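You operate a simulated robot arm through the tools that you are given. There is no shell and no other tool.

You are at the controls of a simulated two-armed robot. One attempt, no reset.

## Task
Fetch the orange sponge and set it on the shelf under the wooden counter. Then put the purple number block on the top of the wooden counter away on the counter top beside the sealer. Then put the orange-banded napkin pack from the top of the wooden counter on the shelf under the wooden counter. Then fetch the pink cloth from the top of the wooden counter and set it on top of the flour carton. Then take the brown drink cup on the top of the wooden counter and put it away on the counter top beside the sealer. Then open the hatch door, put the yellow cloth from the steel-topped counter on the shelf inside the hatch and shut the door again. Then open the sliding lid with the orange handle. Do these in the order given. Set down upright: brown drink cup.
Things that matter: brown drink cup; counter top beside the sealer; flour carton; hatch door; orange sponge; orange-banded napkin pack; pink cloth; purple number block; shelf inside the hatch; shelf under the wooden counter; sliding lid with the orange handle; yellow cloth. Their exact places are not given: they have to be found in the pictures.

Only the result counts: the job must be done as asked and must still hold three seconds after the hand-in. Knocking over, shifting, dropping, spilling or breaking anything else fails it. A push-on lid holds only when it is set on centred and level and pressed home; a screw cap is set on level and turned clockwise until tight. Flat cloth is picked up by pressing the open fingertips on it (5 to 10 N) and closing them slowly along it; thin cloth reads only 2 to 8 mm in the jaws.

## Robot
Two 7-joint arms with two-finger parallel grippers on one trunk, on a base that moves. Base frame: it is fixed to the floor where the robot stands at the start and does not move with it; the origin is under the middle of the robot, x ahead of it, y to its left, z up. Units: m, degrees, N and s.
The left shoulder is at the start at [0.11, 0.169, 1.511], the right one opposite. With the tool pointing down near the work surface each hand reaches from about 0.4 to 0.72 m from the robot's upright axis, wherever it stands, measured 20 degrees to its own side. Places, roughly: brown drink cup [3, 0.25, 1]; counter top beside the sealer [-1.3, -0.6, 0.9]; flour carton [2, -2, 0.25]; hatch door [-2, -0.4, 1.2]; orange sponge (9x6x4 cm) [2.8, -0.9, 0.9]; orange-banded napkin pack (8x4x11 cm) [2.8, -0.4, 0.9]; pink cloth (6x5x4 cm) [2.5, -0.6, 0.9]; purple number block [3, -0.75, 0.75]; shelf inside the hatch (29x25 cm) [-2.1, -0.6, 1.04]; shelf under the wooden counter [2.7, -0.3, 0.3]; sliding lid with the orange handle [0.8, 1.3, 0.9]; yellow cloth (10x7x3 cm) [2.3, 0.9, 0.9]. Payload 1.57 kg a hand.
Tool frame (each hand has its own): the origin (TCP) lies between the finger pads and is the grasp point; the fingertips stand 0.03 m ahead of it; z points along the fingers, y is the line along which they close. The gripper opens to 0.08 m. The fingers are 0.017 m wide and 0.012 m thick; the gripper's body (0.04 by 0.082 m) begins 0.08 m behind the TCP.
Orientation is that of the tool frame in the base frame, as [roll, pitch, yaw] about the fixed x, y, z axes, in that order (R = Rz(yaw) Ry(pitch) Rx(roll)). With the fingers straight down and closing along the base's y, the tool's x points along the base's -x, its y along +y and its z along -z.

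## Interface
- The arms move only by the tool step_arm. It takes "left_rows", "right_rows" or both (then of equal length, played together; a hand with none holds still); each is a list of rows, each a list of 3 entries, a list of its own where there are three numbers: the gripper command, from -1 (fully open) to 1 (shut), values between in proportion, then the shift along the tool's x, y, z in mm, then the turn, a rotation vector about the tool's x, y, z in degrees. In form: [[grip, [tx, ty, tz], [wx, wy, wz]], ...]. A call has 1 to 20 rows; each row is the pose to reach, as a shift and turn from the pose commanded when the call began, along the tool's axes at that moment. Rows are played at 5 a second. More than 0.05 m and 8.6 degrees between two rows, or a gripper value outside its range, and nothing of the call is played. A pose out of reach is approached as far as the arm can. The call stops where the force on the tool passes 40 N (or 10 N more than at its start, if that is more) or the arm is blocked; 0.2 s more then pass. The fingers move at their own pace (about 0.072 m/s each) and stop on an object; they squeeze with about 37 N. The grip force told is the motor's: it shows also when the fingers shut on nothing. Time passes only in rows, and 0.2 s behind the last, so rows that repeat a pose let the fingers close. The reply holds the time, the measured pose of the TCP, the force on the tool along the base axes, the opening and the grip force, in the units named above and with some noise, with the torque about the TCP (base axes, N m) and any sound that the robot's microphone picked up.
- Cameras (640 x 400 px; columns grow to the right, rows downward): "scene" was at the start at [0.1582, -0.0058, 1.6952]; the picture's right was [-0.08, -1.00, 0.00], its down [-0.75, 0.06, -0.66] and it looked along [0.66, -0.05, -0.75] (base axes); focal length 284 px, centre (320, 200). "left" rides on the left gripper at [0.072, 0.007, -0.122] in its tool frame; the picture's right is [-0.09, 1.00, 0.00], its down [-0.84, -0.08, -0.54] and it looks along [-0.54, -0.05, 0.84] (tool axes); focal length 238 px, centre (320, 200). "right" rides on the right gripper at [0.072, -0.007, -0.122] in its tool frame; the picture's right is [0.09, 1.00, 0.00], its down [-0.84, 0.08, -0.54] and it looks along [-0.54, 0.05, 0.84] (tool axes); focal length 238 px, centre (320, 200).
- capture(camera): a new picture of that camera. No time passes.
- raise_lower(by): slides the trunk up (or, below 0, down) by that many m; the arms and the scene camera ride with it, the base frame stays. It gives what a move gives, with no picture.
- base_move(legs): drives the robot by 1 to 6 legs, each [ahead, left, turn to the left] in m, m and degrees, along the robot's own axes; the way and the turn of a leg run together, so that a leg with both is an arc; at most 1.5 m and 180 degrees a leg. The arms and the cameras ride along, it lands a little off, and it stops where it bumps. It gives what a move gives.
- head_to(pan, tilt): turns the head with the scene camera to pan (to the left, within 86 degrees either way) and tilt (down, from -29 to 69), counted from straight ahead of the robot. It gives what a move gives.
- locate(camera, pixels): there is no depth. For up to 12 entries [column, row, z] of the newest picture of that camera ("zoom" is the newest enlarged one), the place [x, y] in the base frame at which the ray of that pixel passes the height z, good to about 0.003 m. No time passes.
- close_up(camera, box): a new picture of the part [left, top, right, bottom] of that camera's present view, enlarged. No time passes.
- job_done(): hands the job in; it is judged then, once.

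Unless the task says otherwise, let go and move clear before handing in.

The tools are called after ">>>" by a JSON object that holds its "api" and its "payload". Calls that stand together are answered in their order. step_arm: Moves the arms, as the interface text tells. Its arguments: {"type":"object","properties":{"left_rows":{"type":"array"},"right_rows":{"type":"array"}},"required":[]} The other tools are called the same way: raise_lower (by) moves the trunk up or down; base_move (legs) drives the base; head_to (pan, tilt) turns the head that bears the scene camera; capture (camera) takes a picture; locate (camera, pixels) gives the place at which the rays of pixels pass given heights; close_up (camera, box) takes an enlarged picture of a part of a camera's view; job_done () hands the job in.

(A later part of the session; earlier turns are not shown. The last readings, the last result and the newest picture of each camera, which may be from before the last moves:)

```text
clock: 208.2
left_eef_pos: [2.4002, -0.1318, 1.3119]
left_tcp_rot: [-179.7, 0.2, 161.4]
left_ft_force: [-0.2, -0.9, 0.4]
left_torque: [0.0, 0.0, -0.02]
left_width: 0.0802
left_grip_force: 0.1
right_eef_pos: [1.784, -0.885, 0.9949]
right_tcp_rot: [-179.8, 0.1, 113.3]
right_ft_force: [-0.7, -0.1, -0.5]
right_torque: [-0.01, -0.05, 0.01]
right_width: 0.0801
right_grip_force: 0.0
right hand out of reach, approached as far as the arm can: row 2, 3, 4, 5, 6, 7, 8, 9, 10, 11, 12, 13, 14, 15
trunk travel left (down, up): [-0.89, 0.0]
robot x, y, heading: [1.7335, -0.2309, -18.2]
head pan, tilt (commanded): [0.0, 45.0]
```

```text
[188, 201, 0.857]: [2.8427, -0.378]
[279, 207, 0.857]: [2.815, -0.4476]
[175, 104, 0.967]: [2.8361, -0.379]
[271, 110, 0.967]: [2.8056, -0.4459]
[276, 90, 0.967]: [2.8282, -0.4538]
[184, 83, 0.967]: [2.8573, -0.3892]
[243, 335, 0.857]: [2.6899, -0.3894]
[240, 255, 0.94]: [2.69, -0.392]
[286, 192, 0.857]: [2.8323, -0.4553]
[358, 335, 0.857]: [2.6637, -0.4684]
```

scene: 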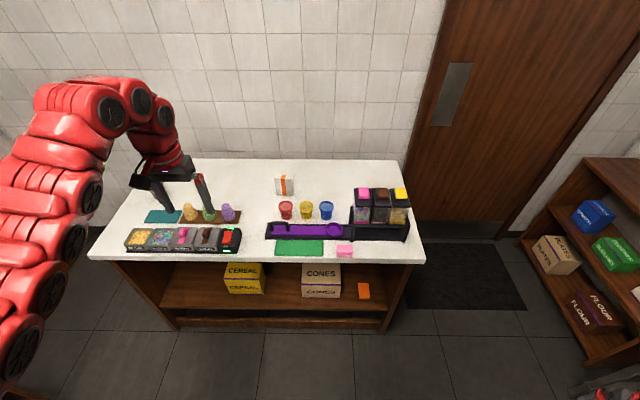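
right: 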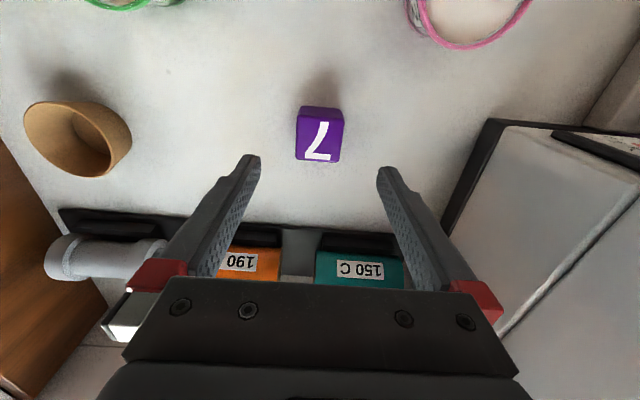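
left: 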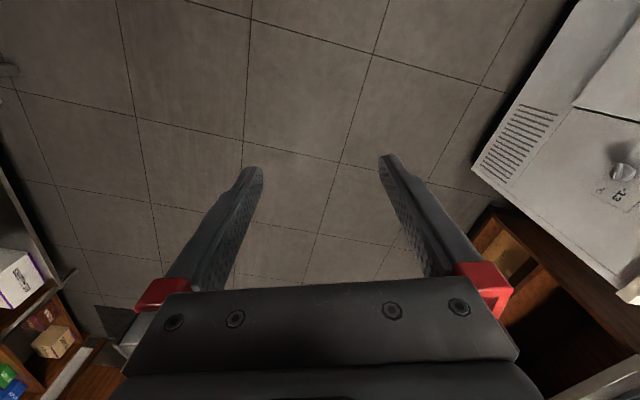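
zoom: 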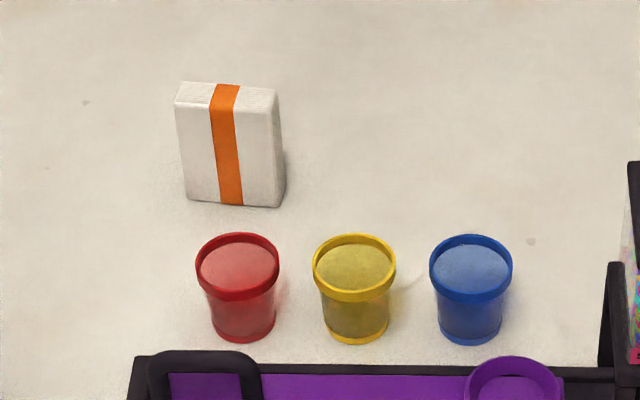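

The pack stands at about (2.843,-0.418), broad face toward me, so the fingers must close front-to-back (along about -22°). It's deep, so I'll drive in close and lower the trunk for more horizontal reach.

>>> {"api": "base_move", "payload": {"legs": [[0.3, 0.03, -0.8], [0.1, 0, 0]]}}

>>> {"api": "raise_lower", "payload": {"by": -0.22}}

>>> {"api": "capture", "payload": {"camera": "scene"}}

>>> {"api": "capture", "payload": {"camera": "left"}}

```text
clock: 211.0
left_eef_pos: [2.7835, -0.2331, 1.3105]
left_tcp_rot: [-179.6, 0.1, 160.8]
left_ft_force: [0.2, 0.3, -0.5]
left_torque: [0.02, 0.0, -0.03]
left_width: 0.08
left_grip_force: 0.1
right_eef_pos: [2.1607, -0.9807, 0.9944]
right_tcp_rot: [-179.8, 0.1, 112.7]
right_ft_force: [0.5, -0.4, 0.7]
right_torque: [0.01, -0.02, -0.03]
right_width: 0.0797
right_grip_force: 0.1
trunk travel left (down, up): [-0.89, 0.0]
robot x, y, heading: [2.1143, -0.3217, -18.5]
head pan, tilt (commanded): [0.0, 45.0]
```

```text
clock: 213.3
left_eef_pos: [2.7849, -0.2336, 1.0909]
left_tcp_rot: [-179.6, 0.1, 160.7]
left_ft_force: [-0.5, 0.0, 1.3]
left_torque: [-0.03, 0.0, 0.0]
left_width: 0.08
left_grip_force: 0.1
right_eef_pos: [2.1621, -0.9817, 0.7736]
right_tcp_rot: [-179.9, 0.1, 112.6]
right_ft_force: [-0.1, 0.2, -1.0]
right_torque: [-0.03, -0.02, 0.02]
right_width: 0.0798
right_grip_force: 0.1
trunk travel left (down, up): [-0.67, 0.22]
robot x, y, heading: [2.1178, -0.3226, -18.7]
head pan, tilt (commanded): [0.0, 45.0]
```

```text
taken
```

scene: 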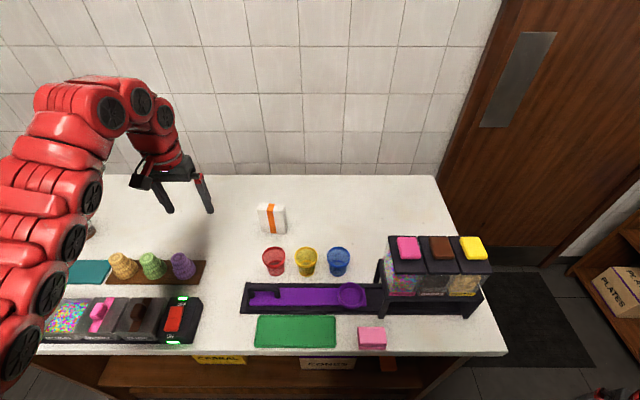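

```text
taken
```

left: 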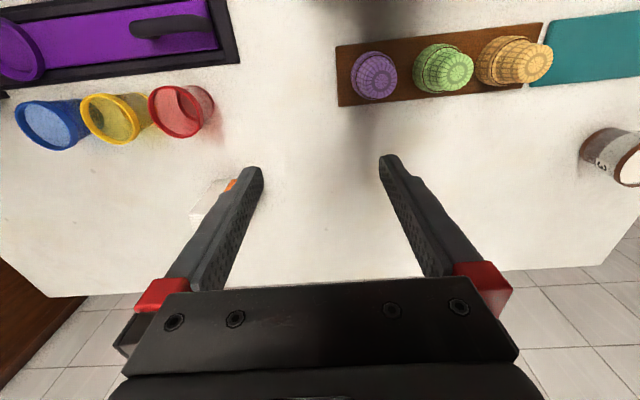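

Clear view: pack at (271,218). I'll carry the left hand over it at z≈1.05 while turning it +92° so the fingers close front-to-back.

>>> {"api": "step_arm", "payload": {"left_rows": [[-1, [-10.5, -14, 0], [0, 0, 8.4]], [-1, [-21, -28, 0], [0, 0, 16.8]], [-1, [-31.5, -42, 0], [0, 0, 25.2]], [-1, [-42, -56, 0], [0, 0, 33.6]], [-1, [-52.5, -70, 0], [0, 0, 42]], [-1, [-63, -84, 0], [0, 0, 50.4]], [-1, [-73.5, -98, 10], [0, 0, 58.8]], [-1, [-84, -112, 20], [0, 0, 67.2]], [-1, [-94.5, -127, 30], [0, 0, 75.6]], [-1, [-105, -141, 35], [0, 0, 84]], [-1, [-115.7, -154.8, 41], [0, 0, 92.4]], [-1, [-115.7, -154.8, 41], [0, 0, 92.4]]]}}

>>> {"api": "capture", "payload": {"camera": "left"}}

>>> {"api": "capture", "payload": {"camera": "scene"}}

```text
clock: 215.9
left_eef_pos: [2.8427, -0.4172, 1.0502]
left_tcp_rot: [179.9, 0.5, 68.4]
left_ft_force: [0.2, 0.0, 0.2]
left_torque: [0.02, 0.02, 0.0]
left_width: 0.0799
left_grip_force: 0.0
right_eef_pos: [2.1621, -0.9796, 0.7747]
right_tcp_rot: [-179.8, 0.1, 112.6]
right_ft_force: [0.6, 0.0, -0.1]
right_torque: [-0.02, -0.02, -0.01]
right_width: 0.08
right_grip_force: 0.0
trunk travel left (down, up): [-0.67, 0.22]
robot x, y, heading: [2.1191, -0.3206, -18.7]
head pan, tilt (commanded): [0.0, 45.0]
```

```text
taken
```

left: 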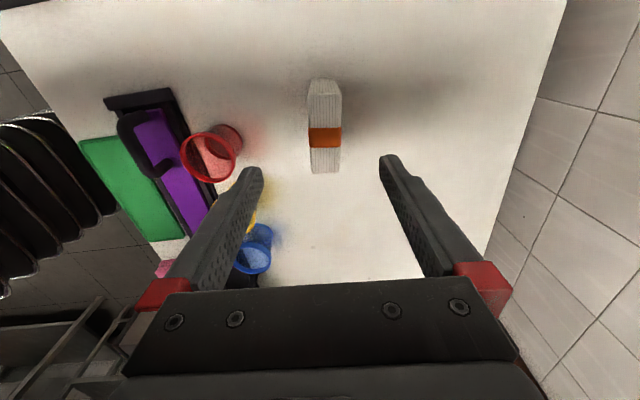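

```text
taken
```

scene: 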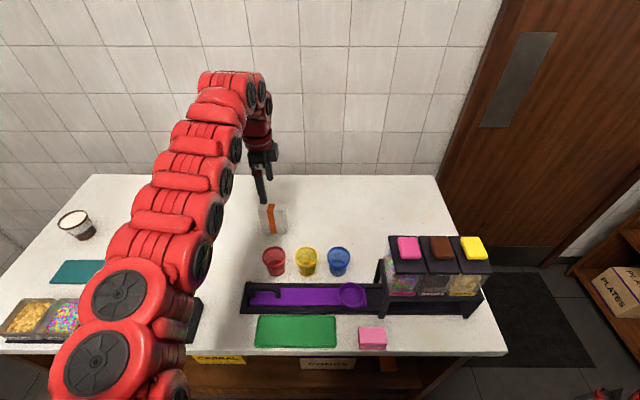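

>>> {"api": "close_up", "payload": {"camera": "left", "box": [280, 65, 370, 185]}}

```text
3.33 times, centred on (325, 125) of left
```

zoom: 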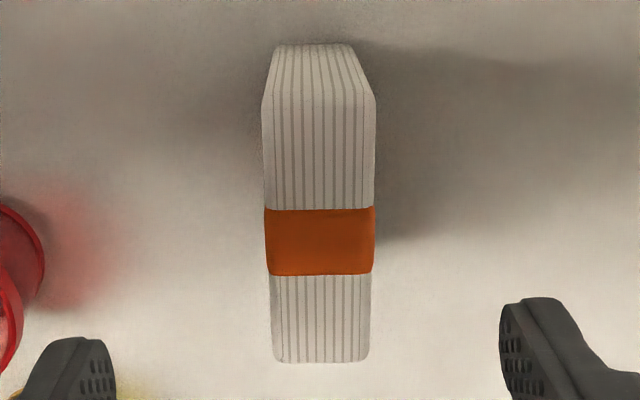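

>>> {"api": "locate", "payload": {"camera": "zoom", "pixels": [[263, 97, 0.967], [375, 95, 0.967], [368, 360, 0.967], [272, 360, 0.967], [320, 243, 0.967], [275, 46, 0.857], [352, 44, 0.857]]}}

```text
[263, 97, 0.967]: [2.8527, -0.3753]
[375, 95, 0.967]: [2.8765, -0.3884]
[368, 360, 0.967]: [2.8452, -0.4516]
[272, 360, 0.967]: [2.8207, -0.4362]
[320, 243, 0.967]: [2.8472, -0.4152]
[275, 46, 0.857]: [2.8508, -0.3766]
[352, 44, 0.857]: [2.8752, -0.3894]
```

The pack's top is centred at (2.849,-0.413), turned about -29°. I'll fine-align (+7° about tool z) and descend to TCP z≈0.925.

>>> {"api": "step_arm", "payload": {"left_rows": [[-1, [6, 4, 0], [0, 0, 4]], [-1, [6, 4, 20], [0, 0, 7.4]], [-1, [6, 4, 55], [0, 0, 7.4]], [-1, [6, 4, 90], [0, 0, 7.4]], [-1, [6, 4, 125], [0, 0, 7.4]], [-1, [6, 4, 125], [0, 0, 7.4]]]}}

>>> {"api": "capture", "payload": {"camera": "left"}}

```text
clock: 217.3
left_eef_pos: [2.8478, -0.4156, 0.9273]
left_tcp_rot: [179.9, 0.5, 61.0]
left_ft_force: [0.0, -0.9, -1.2]
left_torque: [0.0, 0.01, -0.02]
left_width: 0.0799
left_grip_force: 0.1
right_eef_pos: [2.1632, -0.9812, 0.7738]
right_tcp_rot: [-179.9, 0.1, 112.5]
right_ft_force: [0.5, -0.4, -0.3]
right_torque: [0.0, 0.02, 0.02]
right_width: 0.0803
right_grip_force: 0.0
trunk travel left (down, up): [-0.67, 0.22]
robot x, y, heading: [2.1176, -0.3215, -18.7]
head pan, tilt (commanded): [0.0, 45.0]
```

```text
taken
```

left: 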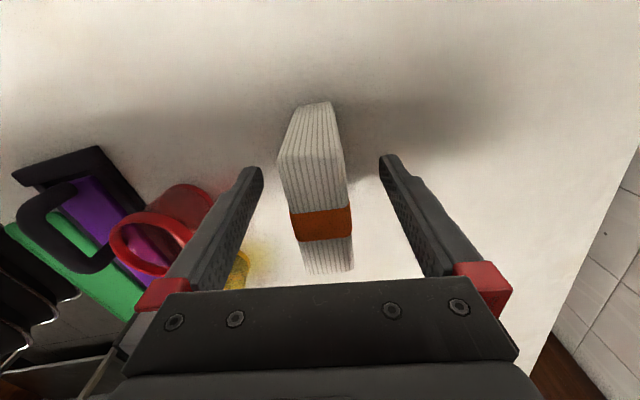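

In this picture the pack leans about 8° relative to the fingers, so the earlier yaw was the right one. I'll turn back -7.4° and recheck.

>>> {"api": "step_arm", "payload": {"left_rows": [[-1, [0, 0, 0], [0, 0, -4]], [-1, [0, 0, 0], [0, 0, -7.6]], [-1, [0, 0, 0], [0, 0, -7.6]]]}}

>>> {"api": "capture", "payload": {"camera": "left"}}

```text
clock: 218.1
left_eef_pos: [2.8486, -0.4155, 0.9251]
left_tcp_rot: [179.9, 0.4, 68.6]
left_ft_force: [-1.0, 0.8, -0.7]
left_torque: [0.05, 0.02, 0.0]
left_width: 0.0801
left_grip_force: 0.1
right_eef_pos: [2.1618, -0.981, 0.7742]
right_tcp_rot: [-179.8, 0.1, 112.6]
right_ft_force: [0.5, -0.1, -0.3]
right_torque: [0.0, 0.02, 0.01]
right_width: 0.0799
right_grip_force: 0.2
trunk travel left (down, up): [-0.67, 0.22]
robot x, y, heading: [2.1187, -0.3225, -18.6]
head pan, tilt (commanded): [0.0, 45.0]
```

```text
taken
```

left: 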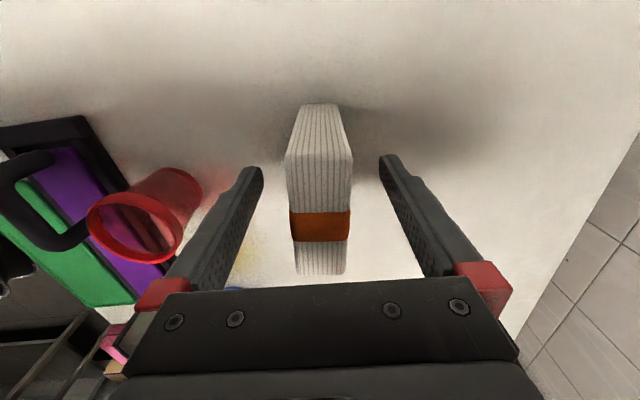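

Now the pack is square between the fingers. I'll close on it.

>>> {"api": "step_arm", "payload": {"left_rows": [[0, [0, 0, 0], [0, 0, 0]], [0.5, [0, 0, 0], [0, 0, 0]], [1, [0, 0, 0], [0, 0, 0]], [1, [0, 0, 0], [0, 0, 0]], [1, [0, 0, 0], [0, 0, 0]]]}}

```text
clock: 219.3
left_eef_pos: [2.8494, -0.4153, 0.9263]
left_tcp_rot: [179.9, 0.4, 68.6]
left_ft_force: [0.0, -0.5, 0.2]
left_torque: [0.01, 0.0, -0.03]
left_width: 0.029
left_grip_force: 36.6
right_eef_pos: [2.1623, -0.9818, 0.7738]
right_tcp_rot: [-179.8, 0.1, 112.6]
right_ft_force: [-0.1, 0.1, 0.9]
right_torque: [0.02, 0.0, -0.01]
right_width: 0.0802
right_grip_force: 0.0
trunk travel left (down, up): [-0.67, 0.22]
robot x, y, heading: [2.1156, -0.3226, -18.4]
head pan, tilt (commanded): [0.0, 45.0]
```

Gripped at 29 mm. I'll lift with the trunk by 0.16 m so the pack clears the cups, then back away.

>>> {"api": "raise_lower", "payload": {"by": 0.16}}

>>> {"api": "capture", "payload": {"camera": "left"}}

>>> {"api": "base_move", "payload": {"legs": [[-0.4, 0, 0]]}}

>>> {"api": "capture", "payload": {"camera": "scene"}}

```text
clock: 221.2
left_eef_pos: [2.8492, -0.4162, 1.0856]
left_tcp_rot: [179.9, 0.4, 68.5]
left_ft_force: [-0.1, -0.6, -0.1]
left_torque: [0.02, 0.0, -0.01]
left_width: 0.0292
left_grip_force: 37.3
right_eef_pos: [2.1619, -0.9813, 0.934]
right_tcp_rot: [-179.9, 0.1, 112.6]
right_ft_force: [-0.8, -0.3, 0.0]
right_torque: [-0.03, 0.01, -0.03]
right_width: 0.0801
right_grip_force: 0.1
trunk travel left (down, up): [-0.83, 0.06]
robot x, y, heading: [2.1162, -0.3255, -18.7]
head pan, tilt (commanded): [0.0, 45.0]
```

```text
taken
```

left: 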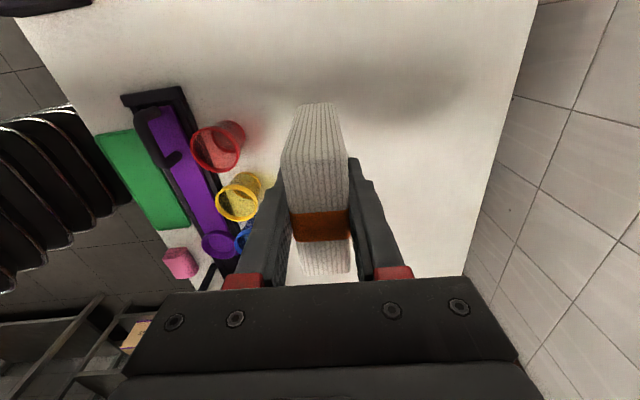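

```text
clock: 223.6
left_eef_pos: [2.4804, -0.2926, 1.0857]
left_tcp_rot: [179.9, 0.5, 68.5]
left_ft_force: [0.2, 0.3, -0.5]
left_torque: [0.03, 0.01, -0.02]
left_width: 0.0288
left_grip_force: 37.1
right_eef_pos: [1.7926, -0.8565, 0.9343]
right_tcp_rot: [-179.8, 0.0, 112.4]
right_ft_force: [-0.1, 0.1, 0.2]
right_torque: [-0.02, 0.01, 0.03]
right_width: 0.0798
right_grip_force: 0.1
trunk travel left (down, up): [-0.83, 0.06]
robot x, y, heading: [1.7494, -0.1988, -18.4]
head pan, tilt (commanded): [0.0, 45.0]
```

```text
taken
```

scene: 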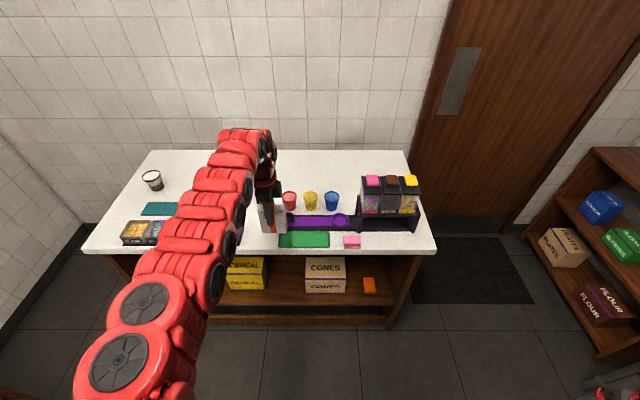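

>>> {"api": "base_move", "payload": {"legs": [[-0.3, 0, 0]]}}

>>> {"api": "step_arm", "payload": {"left_rows": [[1, [-1, -14, 0], [0, 0, -8.4]], [1, [-1.5, -28, 0], [0, 0, -16.8]], [1, [-2, -42, 0], [0, 0, -25.2]], [1, [-3, -56, 0], [0, 0, -33.6]], [1, [-4, -70, 0], [0, 0, -42]], [1, [-5, -84, 0], [0, 0, -50.4]], [1, [-5.5, -98, 0], [0, 0, -58.8]], [1, [-6, -112, 0], [0, 0, -67.2]], [1, [-7, -126, 0], [0, 0, -75.6]], [1, [-7.5, -138, 0], [0, 0, -84]], [1, [-8, -150, 0], [0, 0, -92.4]], [1, [-8, -150, 0], [0, 0, -92.4]]]}}

>>> {"api": "capture", "payload": {"camera": "scene"}}

```text
clock: 225.7
left_eef_pos: [2.1979, -0.1991, 1.0866]
left_tcp_rot: [-179.9, 0.5, 68.3]
left_ft_force: [0.0, -0.1, -0.3]
left_torque: [0.0, 0.01, -0.01]
left_width: 0.0291
left_grip_force: 37.1
right_eef_pos: [1.5084, -0.7609, 0.9329]
right_tcp_rot: [-179.7, 0.0, 112.4]
right_ft_force: [-0.4, -0.1, 0.7]
right_torque: [0.0, 0.04, 0.01]
right_width: 0.0798
right_grip_force: 0.1
trunk travel left (down, up): [-0.83, 0.06]
robot x, y, heading: [1.4665, -0.1014, -18.8]
head pan, tilt (commanded): [0.0, 45.0]
```

```text
clock: 228.3
left_eef_pos: [2.0542, -0.1422, 1.0294]
left_tcp_rot: [179.9, 1.9, 155.5]
left_ft_force: [-0.4, 0.1, -0.1]
left_torque: [0.01, -0.01, -0.01]
left_width: 0.0287
left_grip_force: 36.7
left hand out of reach, approached as far as the arm can: row 7, 8, 9, 10, 11, 12
right_eef_pos: [1.5083, -0.7603, 0.9336]
right_tcp_rot: [-179.8, 0.0, 112.4]
right_ft_force: [0.6, 0.3, 0.3]
right_torque: [0.0, 0.05, 0.04]
right_width: 0.0799
right_grip_force: 0.1
trunk travel left (down, up): [-0.83, 0.06]
robot x, y, heading: [1.4669, -0.1003, -18.8]
head pan, tilt (commanded): [0.0, 45.0]
```

```text
taken
```

scene: 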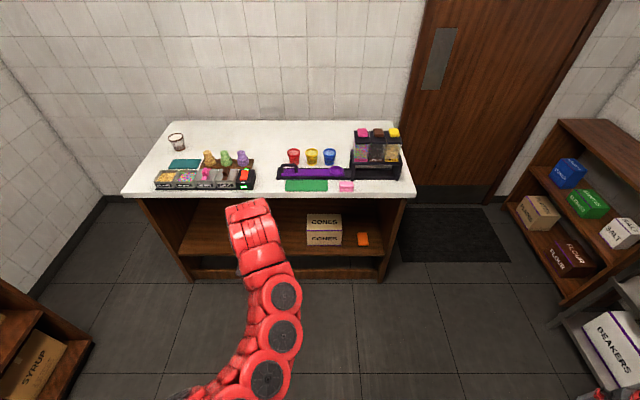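

The pack is held in front. I'll zoom on the shelf to locate the gap between CEREAL and CONES at the true shelf height 0.343.

>>> {"api": "base_move", "payload": {"legs": [[0, -0.1, -0.3]]}}

>>> {"api": "raise_lower", "payload": {"by": -0.4}}

>>> {"api": "head_to", "payload": {"pan": 0, "tilt": 30}}

>>> {"api": "capture", "payload": {"camera": "scene"}}

```text
clock: 229.4
left_eef_pos: [2.0217, -0.24, 1.0292]
left_tcp_rot: [180.0, 2.0, 155.2]
left_ft_force: [0.5, -0.3, -0.4]
left_torque: [0.0, 0.01, -0.01]
left_width: 0.0291
left_grip_force: 36.8
right_eef_pos: [1.4729, -0.8541, 0.9352]
right_tcp_rot: [-179.8, 0.0, 112.2]
right_ft_force: [-0.3, -0.6, -0.3]
right_torque: [0.01, 0.02, 0.03]
right_width: 0.0799
right_grip_force: 0.0
trunk travel left (down, up): [-0.83, 0.06]
robot x, y, heading: [1.4304, -0.1978, -19.5]
head pan, tilt (commanded): [0.0, 45.0]
```

```text
clock: 233.2
left_eef_pos: [2.0206, -0.2392, 0.63]
left_tcp_rot: [179.8, 2.0, 155.2]
left_ft_force: [-0.5, 0.4, 0.5]
left_torque: [-0.01, -0.03, -0.01]
left_width: 0.029
left_grip_force: 37.1
right_eef_pos: [1.4729, -0.8549, 0.5346]
right_tcp_rot: [-179.7, 0.0, 112.2]
right_ft_force: [0.6, 0.0, 0.1]
right_torque: [0.01, -0.01, 0.04]
right_width: 0.0801
right_grip_force: 0.0
trunk travel left (down, up): [-0.43, 0.46]
robot x, y, heading: [1.4301, -0.1931, -18.7]
head pan, tilt (commanded): [0.0, 45.0]
```

```text
clock: 234.0
left_eef_pos: [2.0217, -0.2394, 0.6305]
left_tcp_rot: [-179.9, 1.9, 155.2]
left_ft_force: [-0.2, 0.3, -0.3]
left_torque: [0.03, -0.02, 0.0]
left_width: 0.0288
left_grip_force: 36.9
right_eef_pos: [1.473, -0.8546, 0.5342]
right_tcp_rot: [-179.8, 0.2, 112.3]
right_ft_force: [0.1, -0.9, 0.7]
right_torque: [0.0, -0.02, 0.01]
right_width: 0.0799
right_grip_force: 0.1
trunk travel left (down, up): [-0.43, 0.46]
robot x, y, heading: [1.4326, -0.1948, -18.8]
head pan, tilt (commanded): [0.0, 30.0]
```

```text
taken
```

scene: 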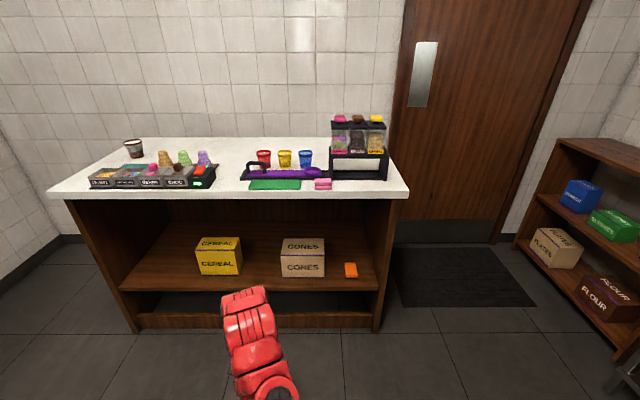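

>>> {"api": "close_up", "payload": {"camera": "scene", "box": [110, 190, 400, 340]}}

>>> {"api": "locate", "payload": {"camera": "scene", "pixels": [[283, 277, 0.343], [324, 277, 0.343], [202, 275, 0.343], [240, 272, 0.343], [345, 278, 0.343], [357, 277, 0.343], [120, 289, 0.343], [375, 288, 0.343], [260, 287, 0.343]]}}

```text
2.21 times, centred on (255, 265) of scene
```

zoom: 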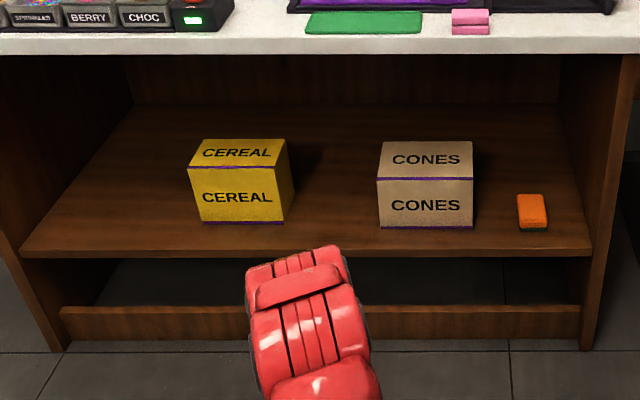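

```text
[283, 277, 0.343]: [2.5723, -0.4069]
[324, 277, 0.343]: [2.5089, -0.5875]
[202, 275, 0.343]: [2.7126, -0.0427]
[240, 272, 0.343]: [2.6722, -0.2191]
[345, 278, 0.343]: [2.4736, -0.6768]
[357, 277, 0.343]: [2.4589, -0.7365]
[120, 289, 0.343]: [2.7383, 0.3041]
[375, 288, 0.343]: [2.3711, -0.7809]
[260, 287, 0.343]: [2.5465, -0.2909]
```

The gap at shelf level spans u≈0.473-0.683 with the shelf front at v≈0.035. I'll lower to TCP z≈0.455, level the hand, and line up with the gap centre.

>>> {"api": "raise_lower", "payload": {"by": -0.175}}

>>> {"api": "step_arm", "payload": {"left_rows": [[1, [0, 0, 0], [0, 0.9, -3]], [1, [0, 0, 0], [0, 1.9, -5.8]], [1, [0, 0, 0], [0, 1.9, -5.8]]]}}

>>> {"api": "base_move", "payload": {"legs": [[0.3, 0.126, 0]]}}

>>> {"api": "head_to", "payload": {"pan": 5, "tilt": 50}}

>>> {"api": "capture", "payload": {"camera": "scene"}}

>>> {"api": "capture", "payload": {"camera": "left"}}

```text
clock: 236.0
left_eef_pos: [2.0203, -0.2401, 0.4558]
left_tcp_rot: [179.9, 1.9, 155.2]
left_ft_force: [-0.4, 0.6, -0.9]
left_torque: [-0.01, 0.0, -0.01]
left_width: 0.0289
left_grip_force: 36.7
right_eef_pos: [1.473, -0.8558, 0.359]
right_tcp_rot: [-179.7, 0.2, 112.2]
right_ft_force: [-1.1, 0.0, -0.2]
right_torque: [0.01, 0.02, -0.02]
right_width: 0.0801
right_grip_force: 0.1
trunk travel left (down, up): [-0.255, 0.635]
robot x, y, heading: [1.4327, -0.1963, -19.3]
head pan, tilt (commanded): [0.0, 30.0]
```

```text
clock: 236.8
left_eef_pos: [2.0224, -0.2394, 0.447]
left_tcp_rot: [180.0, 0.3, 161.0]
left_ft_force: [-0.1, 0.0, -0.1]
left_torque: [0.01, -0.03, 0.0]
left_width: 0.0292
left_grip_force: 37.3
left hand out of reach, approached as far as the arm can: row 2, 3
right_eef_pos: [1.4717, -0.8558, 0.3603]
right_tcp_rot: [-179.8, 0.1, 112.2]
right_ft_force: [0.1, -0.5, 0.2]
right_torque: [0.0, 0.0, 0.01]
right_width: 0.0801
right_grip_force: 0.0
trunk travel left (down, up): [-0.255, 0.635]
robot x, y, heading: [1.4319, -0.197, -19.0]
head pan, tilt (commanded): [0.0, 30.0]
```

```text
clock: 238.9
left_eef_pos: [2.3522, -0.2152, 0.4483]
left_tcp_rot: [179.9, 0.3, 161.3]
left_ft_force: [-0.7, 0.5, -0.8]
left_torque: [-0.01, 0.03, -0.02]
left_width: 0.029
left_grip_force: 37.1
right_eef_pos: [1.8071, -0.8336, 0.3592]
right_tcp_rot: [-179.7, 0.2, 112.4]
right_ft_force: [0.3, -0.6, -0.2]
right_torque: [0.0, 0.02, 0.02]
right_width: 0.08
right_grip_force: 0.1
trunk travel left (down, up): [-0.255, 0.635]
robot x, y, heading: [1.7632, -0.1793, -18.9]
head pan, tilt (commanded): [0.0, 30.0]
```

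```text
clock: 239.8
left_eef_pos: [2.3523, -0.2145, 0.4483]
left_tcp_rot: [179.9, 0.4, 161.3]
left_ft_force: [0.3, -0.7, -0.4]
left_torque: [0.0, -0.01, 0.02]
left_width: 0.0289
left_grip_force: 36.8
right_eef_pos: [1.8058, -0.8329, 0.3593]
right_tcp_rot: [-179.8, 0.1, 112.5]
right_ft_force: [-0.6, -0.4, 0.5]
right_torque: [-0.01, 0.01, 0.01]
right_width: 0.0799
right_grip_force: 0.0
trunk travel left (down, up): [-0.255, 0.635]
robot x, y, heading: [1.7638, -0.1736, -18.3]
head pan, tilt (commanded): [5.0, 50.0]
```

```text
taken
```

scene: 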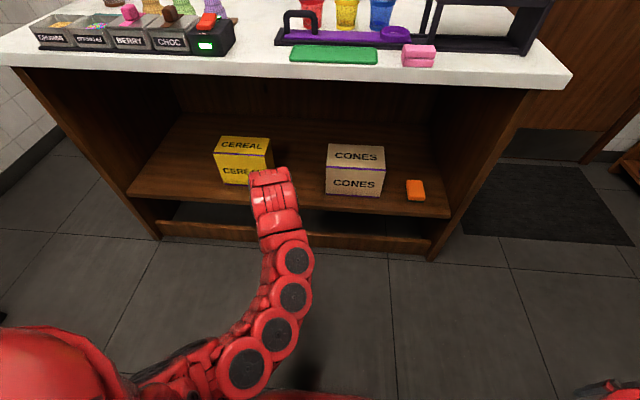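

```text
taken
```

left: 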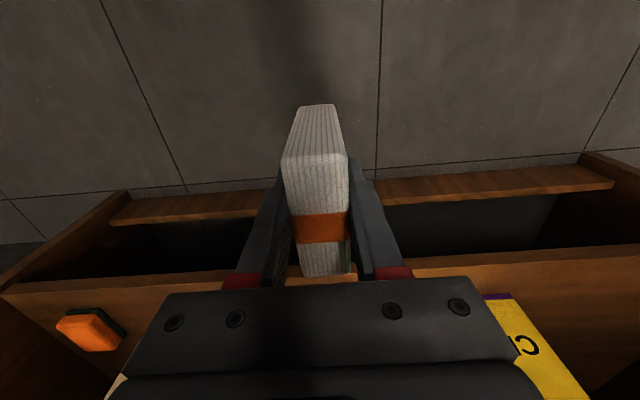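

The pack is at v≈-0.17, u≈0.583, in line with the gap centre (0.578). I'll drive straight ahead 0.285 m.

>>> {"api": "base_move", "payload": {"legs": [[0.2, -0.004, 0], [0.085, 0, 0]]}}

>>> {"api": "capture", "payload": {"camera": "scene"}}

>>> {"api": "capture", "payload": {"camera": "left"}}

```text
clock: 242.1
left_eef_pos: [2.6205, -0.3101, 0.4472]
left_tcp_rot: [179.9, 0.3, 161.4]
left_ft_force: [0.2, -0.3, -0.4]
left_torque: [-0.03, 0.01, 0.02]
left_width: 0.0289
left_grip_force: 36.8
right_eef_pos: [2.0765, -0.928, 0.3587]
right_tcp_rot: [-179.8, 0.1, 112.5]
right_ft_force: [0.0, -0.3, 0.4]
right_torque: [0.0, -0.01, 0.0]
right_width: 0.0798
right_grip_force: 0.1
trunk travel left (down, up): [-0.255, 0.635]
robot x, y, heading: [2.0313, -0.2723, -18.7]
head pan, tilt (commanded): [5.0, 50.0]
```

```text
taken
```

scene: 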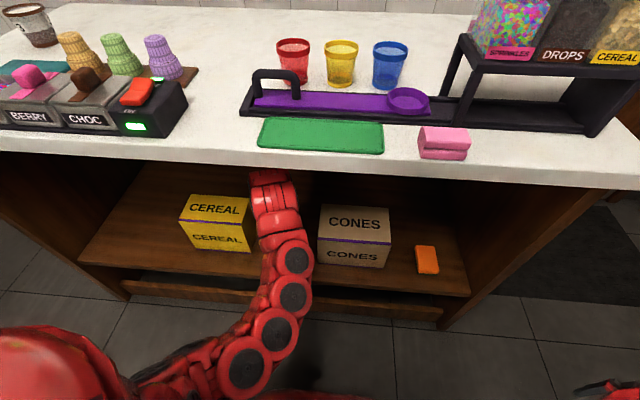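

```text
taken
```

left: 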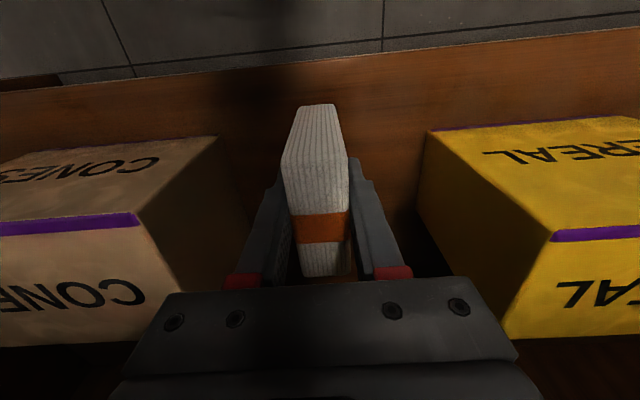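

The pack hangs between the two cartons with clearance on both sides. I'll lower it with the arm in small steps until contact.

>>> {"api": "step_arm", "payload": {"left_rows": [[1, [0, 0, 12], [0, 0, 0]], [1, [0, 0, 24], [0, 0, 0]], [1, [0, 0, 30], [0, 0, 0]], [1, [0, 0, 34], [0, 0, 0]], [1, [0, 0, 38], [0, 0, 0]]]}}

>>> {"api": "capture", "payload": {"camera": "left"}}

```text
clock: 243.3
left_eef_pos: [2.6204, -0.3079, 0.4095]
left_tcp_rot: [179.9, 0.3, 161.4]
left_ft_force: [0.4, -0.3, 0.4]
left_torque: [-0.02, 0.01, -0.01]
left_width: 0.0291
left_grip_force: 36.4
right_eef_pos: [2.0761, -0.9277, 0.3603]
right_tcp_rot: [-179.8, 0.1, 112.7]
right_ft_force: [-0.9, 0.9, -0.8]
right_torque: [-0.02, -0.01, -0.02]
right_width: 0.08
right_grip_force: 0.1
trunk travel left (down, up): [-0.255, 0.635]
robot x, y, heading: [2.0365, -0.2703, -18.9]
head pan, tilt (commanded): [5.0, 50.0]
```

```text
taken
```

left: 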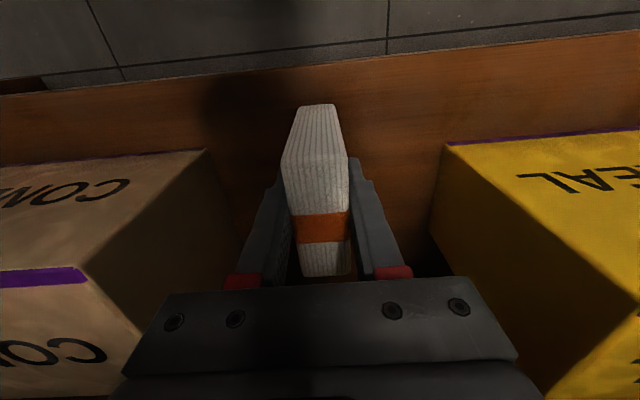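

No contact yet at TCP 0.4095. I'll go on in 3 mm steps.

>>> {"api": "step_arm", "payload": {"left_rows": [[1, [0, 0, 3], [0, 0, 0]], [1, [0, 0, 6], [0, 0, 0]], [1, [0, 0, 9], [0, 0, 0]]]}}

```text
clock: 244.1
left_eef_pos: [2.6217, -0.3095, 0.4023]
left_tcp_rot: [179.9, 0.3, 161.5]
left_ft_force: [-0.7, 1.0, 4.4]
left_torque: [-0.01, -0.07, 0.02]
left_width: 0.0291
left_grip_force: 37.2
right_eef_pos: [2.0766, -0.9274, 0.3588]
right_tcp_rot: [-179.8, 0.1, 112.6]
right_ft_force: [-0.9, 0.5, -0.5]
right_torque: [-0.04, 0.02, -0.02]
right_width: 0.0801
right_grip_force: 0.0
trunk travel left (down, up): [-0.255, 0.635]
robot x, y, heading: [2.0308, -0.269, -18.7]
head pan, tilt (commanded): [5.0, 50.0]
```

Light contact (4.4 N) at 0.402. I'll open the fingers gradually.

>>> {"api": "step_arm", "payload": {"left_rows": [[0.3, [0, 0, 0.5], [0, 0, 0]], [0.1, [0, 0, 0.5], [0, 0, 0]], [-0.2, [0, 0, 0], [0, 0, 0]], [-0.6, [0, 0, 0], [0, 0, 0]], [-0.9, [0, 0, 0], [0, 0, 0]], [-0.9, [0, 0, 0], [0, 0, 0]]]}}

>>> {"api": "capture", "payload": {"camera": "left"}}

```text
clock: 245.5
left_eef_pos: [2.6214, -0.31, 0.4005]
left_tcp_rot: [180.0, 0.3, 161.4]
left_ft_force: [0.5, 0.0, 0.2]
left_torque: [0.03, 0.02, 0.01]
left_width: 0.076
left_grip_force: 0.1
right_eef_pos: [2.0765, -0.9281, 0.3585]
right_tcp_rot: [-179.8, 0.1, 112.6]
right_ft_force: [-0.1, 0.9, 0.1]
right_torque: [0.01, 0.01, 0.0]
right_width: 0.0802
right_grip_force: 0.0
trunk travel left (down, up): [-0.255, 0.635]
robot x, y, heading: [2.032, -0.273, -18.8]
head pan, tilt (commanded): [5.0, 50.0]
```

```text
taken
```

left: 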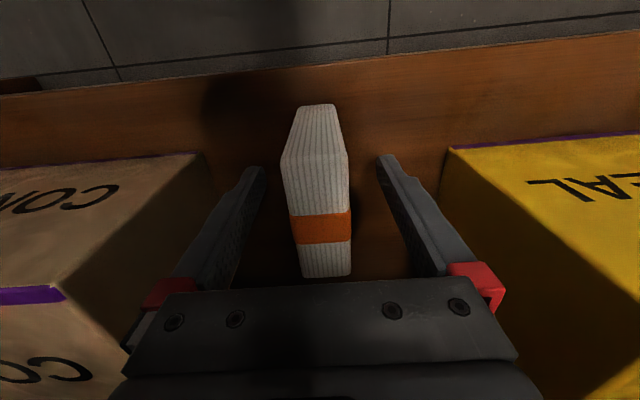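

The pack stands on its own. I'll back straight out (fingers slide along its sides) and check.

>>> {"api": "base_move", "payload": {"legs": [[-0.35, 0, 0]]}}

>>> {"api": "head_to", "payload": {"pan": 0, "tilt": 35}}

>>> {"api": "capture", "payload": {"camera": "scene"}}

```text
clock: 247.7
left_eef_pos: [2.289, -0.1978, 0.401]
left_tcp_rot: [179.9, 0.3, 161.4]
left_ft_force: [0.2, 0.0, 0.9]
left_torque: [0.0, -0.02, -0.01]
left_width: 0.0762
left_grip_force: 0.2
right_eef_pos: [1.743, -0.8166, 0.3597]
right_tcp_rot: [-179.8, 0.1, 112.4]
right_ft_force: [0.4, -0.4, -0.3]
right_torque: [0.01, 0.0, -0.01]
right_width: 0.0801
right_grip_force: 0.1
trunk travel left (down, up): [-0.255, 0.635]
robot x, y, heading: [1.6978, -0.1587, -18.7]
head pan, tilt (commanded): [5.0, 50.0]
```

```text
clock: 248.5
left_eef_pos: [2.2875, -0.1973, 0.4001]
left_tcp_rot: [-180.0, 0.3, 161.3]
left_ft_force: [0.4, 0.5, -0.1]
left_torque: [0.02, 0.0, 0.01]
left_width: 0.0761
left_grip_force: 0.1
right_eef_pos: [1.7428, -0.8164, 0.3595]
right_tcp_rot: [-179.8, 0.1, 112.5]
right_ft_force: [0.2, 0.8, 0.3]
right_torque: [-0.02, 0.0, -0.03]
right_width: 0.0798
right_grip_force: 0.0
trunk travel left (down, up): [-0.255, 0.635]
robot x, y, heading: [1.6984, -0.1608, -18.4]
head pan, tilt (commanded): [0.0, 35.0]
```

```text
taken
```

scene: 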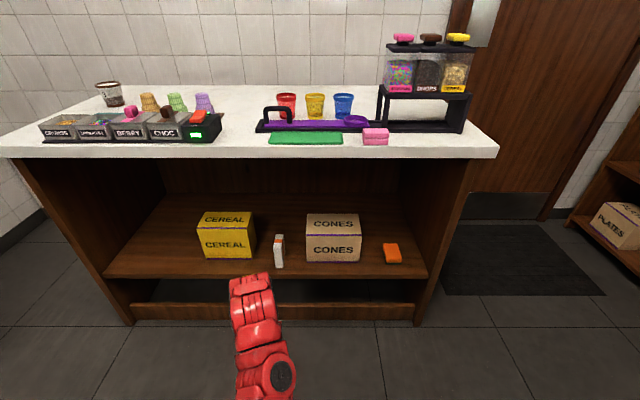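

The napkin pack stands on the shelf at (279,252). Next is the pink cloth; I'll first study the flour carton and the headroom above it.

>>> {"api": "head_to", "payload": {"pan": -48, "tilt": 20}}

>>> {"api": "capture", "payload": {"camera": "scene"}}

```text
clock: 249.7
left_eef_pos: [2.288, -0.1975, 0.3994]
left_tcp_rot: [179.9, 0.4, 161.4]
left_ft_force: [-0.8, 0.3, -0.1]
left_torque: [0.04, 0.01, -0.02]
left_width: 0.0761
left_grip_force: 0.0
right_eef_pos: [1.7437, -0.817, 0.3601]
right_tcp_rot: [-179.8, 0.1, 112.6]
right_ft_force: [0.1, -0.1, 0.0]
right_torque: [0.01, 0.01, 0.02]
right_width: 0.0801
right_grip_force: 0.1
trunk travel left (down, up): [-0.255, 0.635]
robot x, y, heading: [1.6953, -0.1613, -18.8]
head pan, tilt (commanded): [-48.0, 20.0]
```

```text
taken
```

scene: 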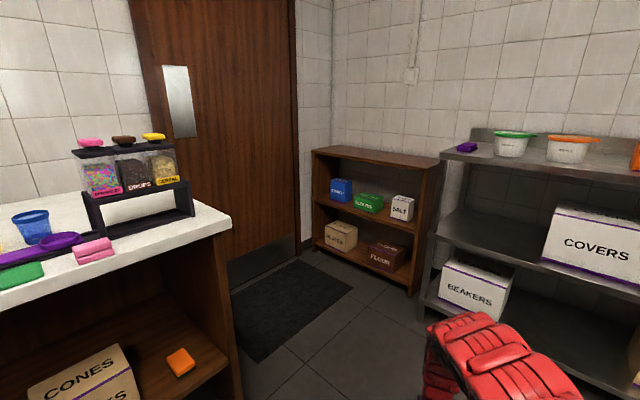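

>>> {"api": "close_up", "payload": {"camera": "scene", "box": [300, 135, 450, 305]}}

```text
2.35 times, centred on (375, 220) of scene
```

zoom: 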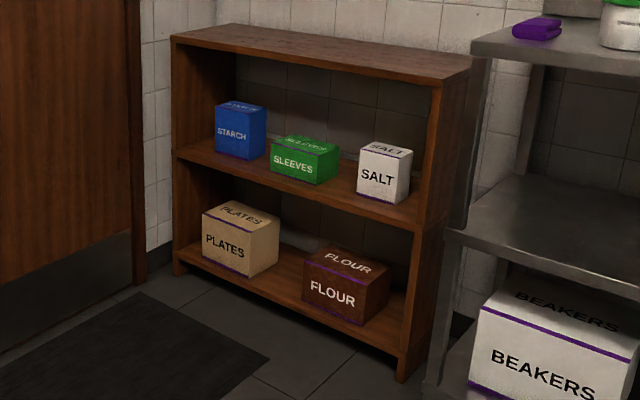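

Flour sits on the rack's bottom shelf with only ~18 cm headroom, so I'll pick and place the pink cloth with the hand pitched forward. I'll raise the trunk and line up with the cloth using the left hand.

>>> {"api": "raise_lower", "payload": {"by": 0.4}}

>>> {"api": "base_move", "payload": {"legs": [[0, -0.31, 0]]}}

>>> {"api": "head_to", "payload": {"pan": 0, "tilt": 45}}

>>> {"api": "capture", "payload": {"camera": "scene"}}

```text
clock: 253.5
left_eef_pos: [2.2882, -0.1974, 0.7994]
left_tcp_rot: [180.0, 0.2, 161.4]
left_ft_force: [0.2, -0.2, 0.0]
left_torque: [0.02, 0.0, 0.02]
left_width: 0.076
left_grip_force: 0.1
right_eef_pos: [1.7438, -0.8157, 0.759]
right_tcp_rot: [-179.9, 0.1, 112.5]
right_ft_force: [-0.9, -0.6, 0.3]
right_torque: [0.01, 0.0, 0.0]
right_width: 0.0801
right_grip_force: 0.0
trunk travel left (down, up): [-0.655, 0.235]
robot x, y, heading: [1.6987, -0.1576, -18.7]
head pan, tilt (commanded): [-48.0, 20.0]
```

```text
clock: 255.6
left_eef_pos: [2.1882, -0.4923, 0.7993]
left_tcp_rot: [179.9, 0.4, 161.4]
left_ft_force: [-0.1, 0.2, -0.2]
left_torque: [0.04, -0.01, 0.0]
left_width: 0.0759
left_grip_force: 0.1
right_eef_pos: [1.6443, -1.1107, 0.7583]
right_tcp_rot: [-179.7, 0.1, 112.6]
right_ft_force: [0.3, -0.1, 0.2]
right_torque: [0.0, 0.0, -0.03]
right_width: 0.0801
right_grip_force: 0.0
trunk travel left (down, up): [-0.655, 0.235]
robot x, y, heading: [1.5995, -0.4541, -18.9]
head pan, tilt (commanded): [-48.0, 20.0]
```

```text
clock: 256.8
left_eef_pos: [2.1893, -0.4907, 0.8007]
left_tcp_rot: [179.8, 0.4, 161.5]
left_ft_force: [0.2, -0.1, -0.3]
left_torque: [-0.01, 0.02, -0.02]
left_width: 0.0761
left_grip_force: 0.1
right_eef_pos: [1.6443, -1.1111, 0.7595]
right_tcp_rot: [-179.8, 0.2, 112.6]
right_ft_force: [-0.7, -0.1, 0.4]
right_torque: [0.01, 0.01, -0.01]
right_width: 0.0801
right_grip_force: 0.0
trunk travel left (down, up): [-0.655, 0.235]
robot x, y, heading: [1.5982, -0.4532, -19.0]
head pan, tilt (commanded): [0.0, 45.0]
```

```text
taken
```

scene: 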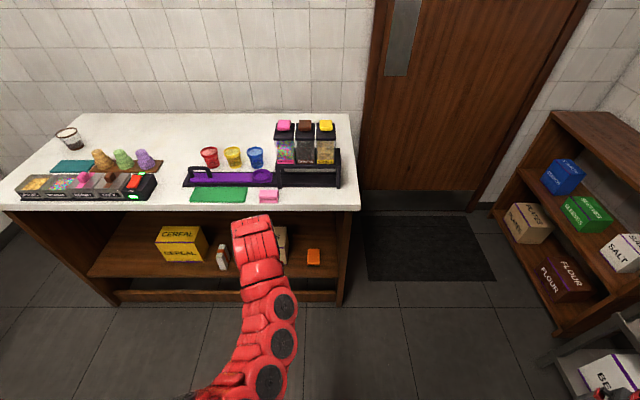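

>>> {"api": "close_up", "payload": {"camera": "scene", "box": [230, 165, 310, 215]}}

```text
8.00 times, centred on (270, 190) of scene
```

zoom: 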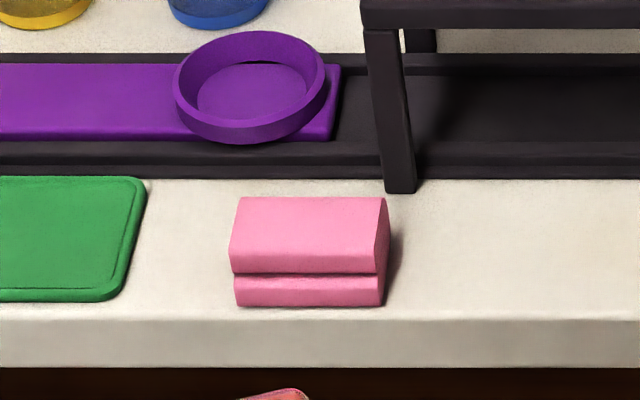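

>>> {"api": "locate", "payload": {"camera": "zoom", "pixels": [[236, 307, 0.857], [379, 306, 0.857], [229, 272, 0.877], [229, 270, 0.895], [376, 270, 0.895], [385, 198, 0.895], [240, 198, 0.895], [300, 320, 0.857], [145, 290, 0.857], [400, 193, 0.857], [300, 178, 0.88]]}}

```text
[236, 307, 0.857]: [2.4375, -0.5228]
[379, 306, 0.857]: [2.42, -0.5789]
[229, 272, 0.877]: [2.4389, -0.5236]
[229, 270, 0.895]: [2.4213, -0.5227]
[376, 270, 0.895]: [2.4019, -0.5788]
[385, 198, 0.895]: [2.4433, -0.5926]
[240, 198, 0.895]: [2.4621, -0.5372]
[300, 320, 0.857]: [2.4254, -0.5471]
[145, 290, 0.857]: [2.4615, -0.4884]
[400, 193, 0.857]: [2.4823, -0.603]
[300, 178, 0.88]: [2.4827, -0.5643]
```

The cloth is about 6×4.5×2 cm, centred at u≈0.29, v≈0.03, with the dispenser's leg right behind it. I'll raise a bit and pitch the left hand forward by 50° in free space.

>>> {"api": "raise_lower", "payload": {"by": 0.13}}

>>> {"api": "step_arm", "payload": {"left_rows": [[-0.75, [0, 0, 0], [0, -8.4, 0]], [-0.75, [0, 0, 0], [0, -16.8, 0]], [-0.75, [0, 0, 0], [0, -25.2, 0]], [-0.75, [0, 0, 0], [0, -33.6, 0]], [-0.75, [0, 0, 0], [0, -42, 0]], [-0.75, [0, 0, 0], [0, -50, 0]], [-0.75, [0, 0, 0], [0, -50, 0]]]}}

>>> {"api": "capture", "payload": {"camera": "scene"}}

>>> {"api": "capture", "payload": {"camera": "left"}}

```text
clock: 258.3
left_eef_pos: [2.1902, -0.4902, 0.9302]
left_tcp_rot: [179.9, 0.3, 161.3]
left_ft_force: [1.0, -0.3, 0.3]
left_torque: [-0.04, 0.02, -0.01]
left_width: 0.0761
left_grip_force: 0.1
right_eef_pos: [1.6445, -1.1102, 0.8891]
right_tcp_rot: [-179.9, 0.1, 112.6]
right_ft_force: [0.4, 0.2, 0.8]
right_torque: [0.03, -0.02, 0.0]
right_width: 0.0801
right_grip_force: 0.1
trunk travel left (down, up): [-0.785, 0.105]
robot x, y, heading: [1.6008, -0.4521, -18.5]
head pan, tilt (commanded): [0.0, 45.0]
```

```text
clock: 259.9
left_eef_pos: [2.1898, -0.4925, 0.9311]
left_tcp_rot: [179.8, 50.4, 161.4]
left_ft_force: [0.8, -0.5, 0.5]
left_torque: [-0.04, 0.0, -0.01]
left_width: 0.07
left_grip_force: 0.0
right_eef_pos: [1.6443, -1.1114, 0.8902]
right_tcp_rot: [-179.8, 0.0, 112.5]
right_ft_force: [0.3, -0.1, -0.5]
right_torque: [0.01, -0.01, -0.02]
right_width: 0.0802
right_grip_force: 0.1
trunk travel left (down, up): [-0.785, 0.105]
robot x, y, heading: [1.596, -0.4519, -18.7]
head pan, tilt (commanded): [0.0, 45.0]
```

```text
taken
```

scene: 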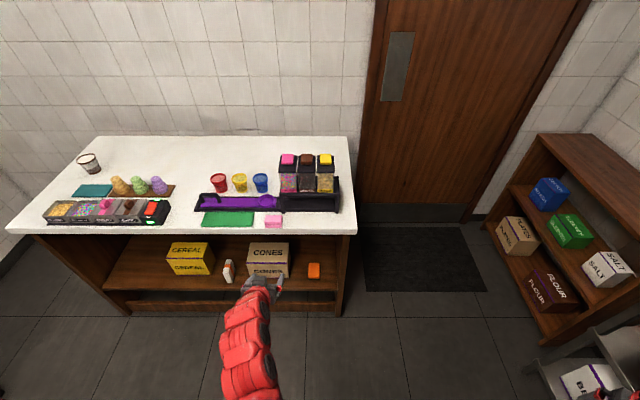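

```text
taken
```

left: 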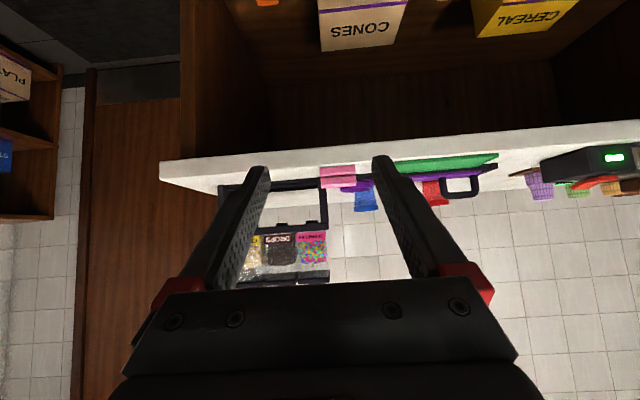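

Pitched to 50° with the cloth visible between the fingers at (338,178). I'll drive ahead 0.2 m and look again.

>>> {"api": "base_move", "payload": {"legs": [[0.19, 0.02, 0]]}}

>>> {"api": "capture", "payload": {"camera": "left"}}

>>> {"api": "capture", "payload": {"camera": "scene"}}

```text
clock: 261.5
left_eef_pos: [2.3737, -0.5333, 0.931]
left_tcp_rot: [179.9, 50.3, 161.3]
left_ft_force: [-1.3, -0.1, 0.1]
left_torque: [0.0, 0.0, 0.01]
left_width: 0.07
left_grip_force: 0.0
right_eef_pos: [1.8279, -1.152, 0.889]
right_tcp_rot: [-179.9, 0.1, 112.5]
right_ft_force: [1.2, -1.0, 0.5]
right_torque: [-0.04, 0.01, 0.04]
right_width: 0.08
right_grip_force: 0.0
trunk travel left (down, up): [-0.785, 0.105]
robot x, y, heading: [1.7811, -0.4931, -18.6]
head pan, tilt (commanded): [0.0, 45.0]
```

```text
taken
```

left: 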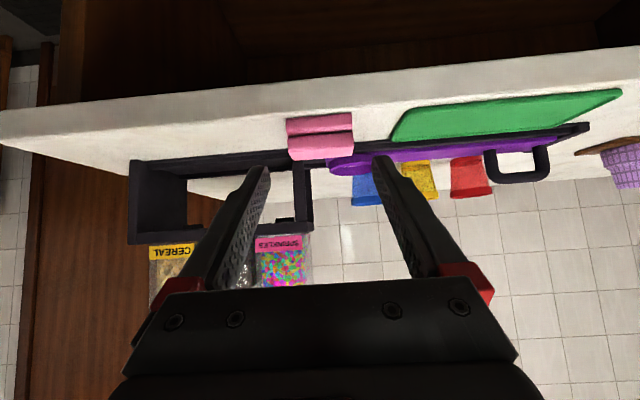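

```text
taken
```

scene: 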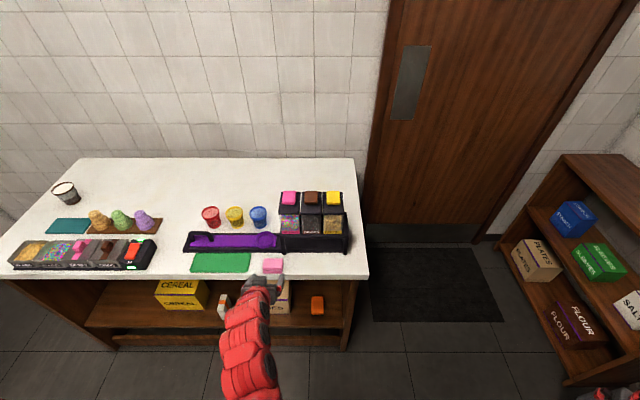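

The cloth is centred at (320,137), and here shows two layers. I'll zoom and work out its real height from this low angle.

>>> {"api": "close_up", "payload": {"camera": "left", "box": [260, 90, 380, 180]}}

```text
4.44 times, centred on (320, 135) of left
```

zoom: 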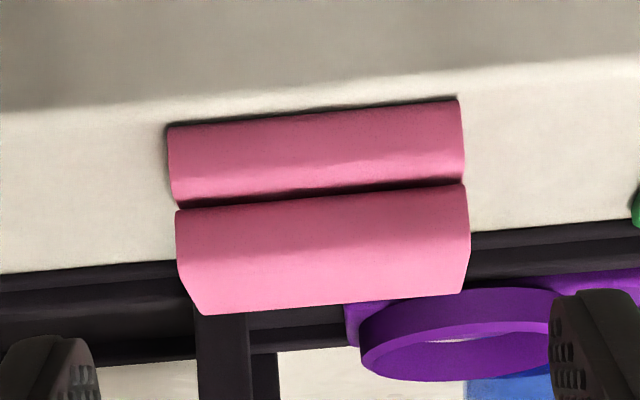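

>>> {"api": "locate", "payload": {"camera": "zoom", "pixels": [[170, 128, 0.857], [458, 102, 0.857], [180, 208, 0.877], [465, 183, 0.877], [180, 208, 0.882], [205, 314, 0.892], [462, 290, 0.892], [205, 314, 0.9], [180, 265, 0.892], [468, 245, 0.892], [0, 112, 0.857]]}}

```text
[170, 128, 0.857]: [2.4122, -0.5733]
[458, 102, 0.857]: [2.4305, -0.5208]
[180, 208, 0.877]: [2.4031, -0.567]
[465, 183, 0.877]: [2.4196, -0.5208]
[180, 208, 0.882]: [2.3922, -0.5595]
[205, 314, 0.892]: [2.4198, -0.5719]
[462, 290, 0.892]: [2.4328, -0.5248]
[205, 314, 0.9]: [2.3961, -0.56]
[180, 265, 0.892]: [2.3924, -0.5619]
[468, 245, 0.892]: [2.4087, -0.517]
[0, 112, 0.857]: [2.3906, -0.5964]
```

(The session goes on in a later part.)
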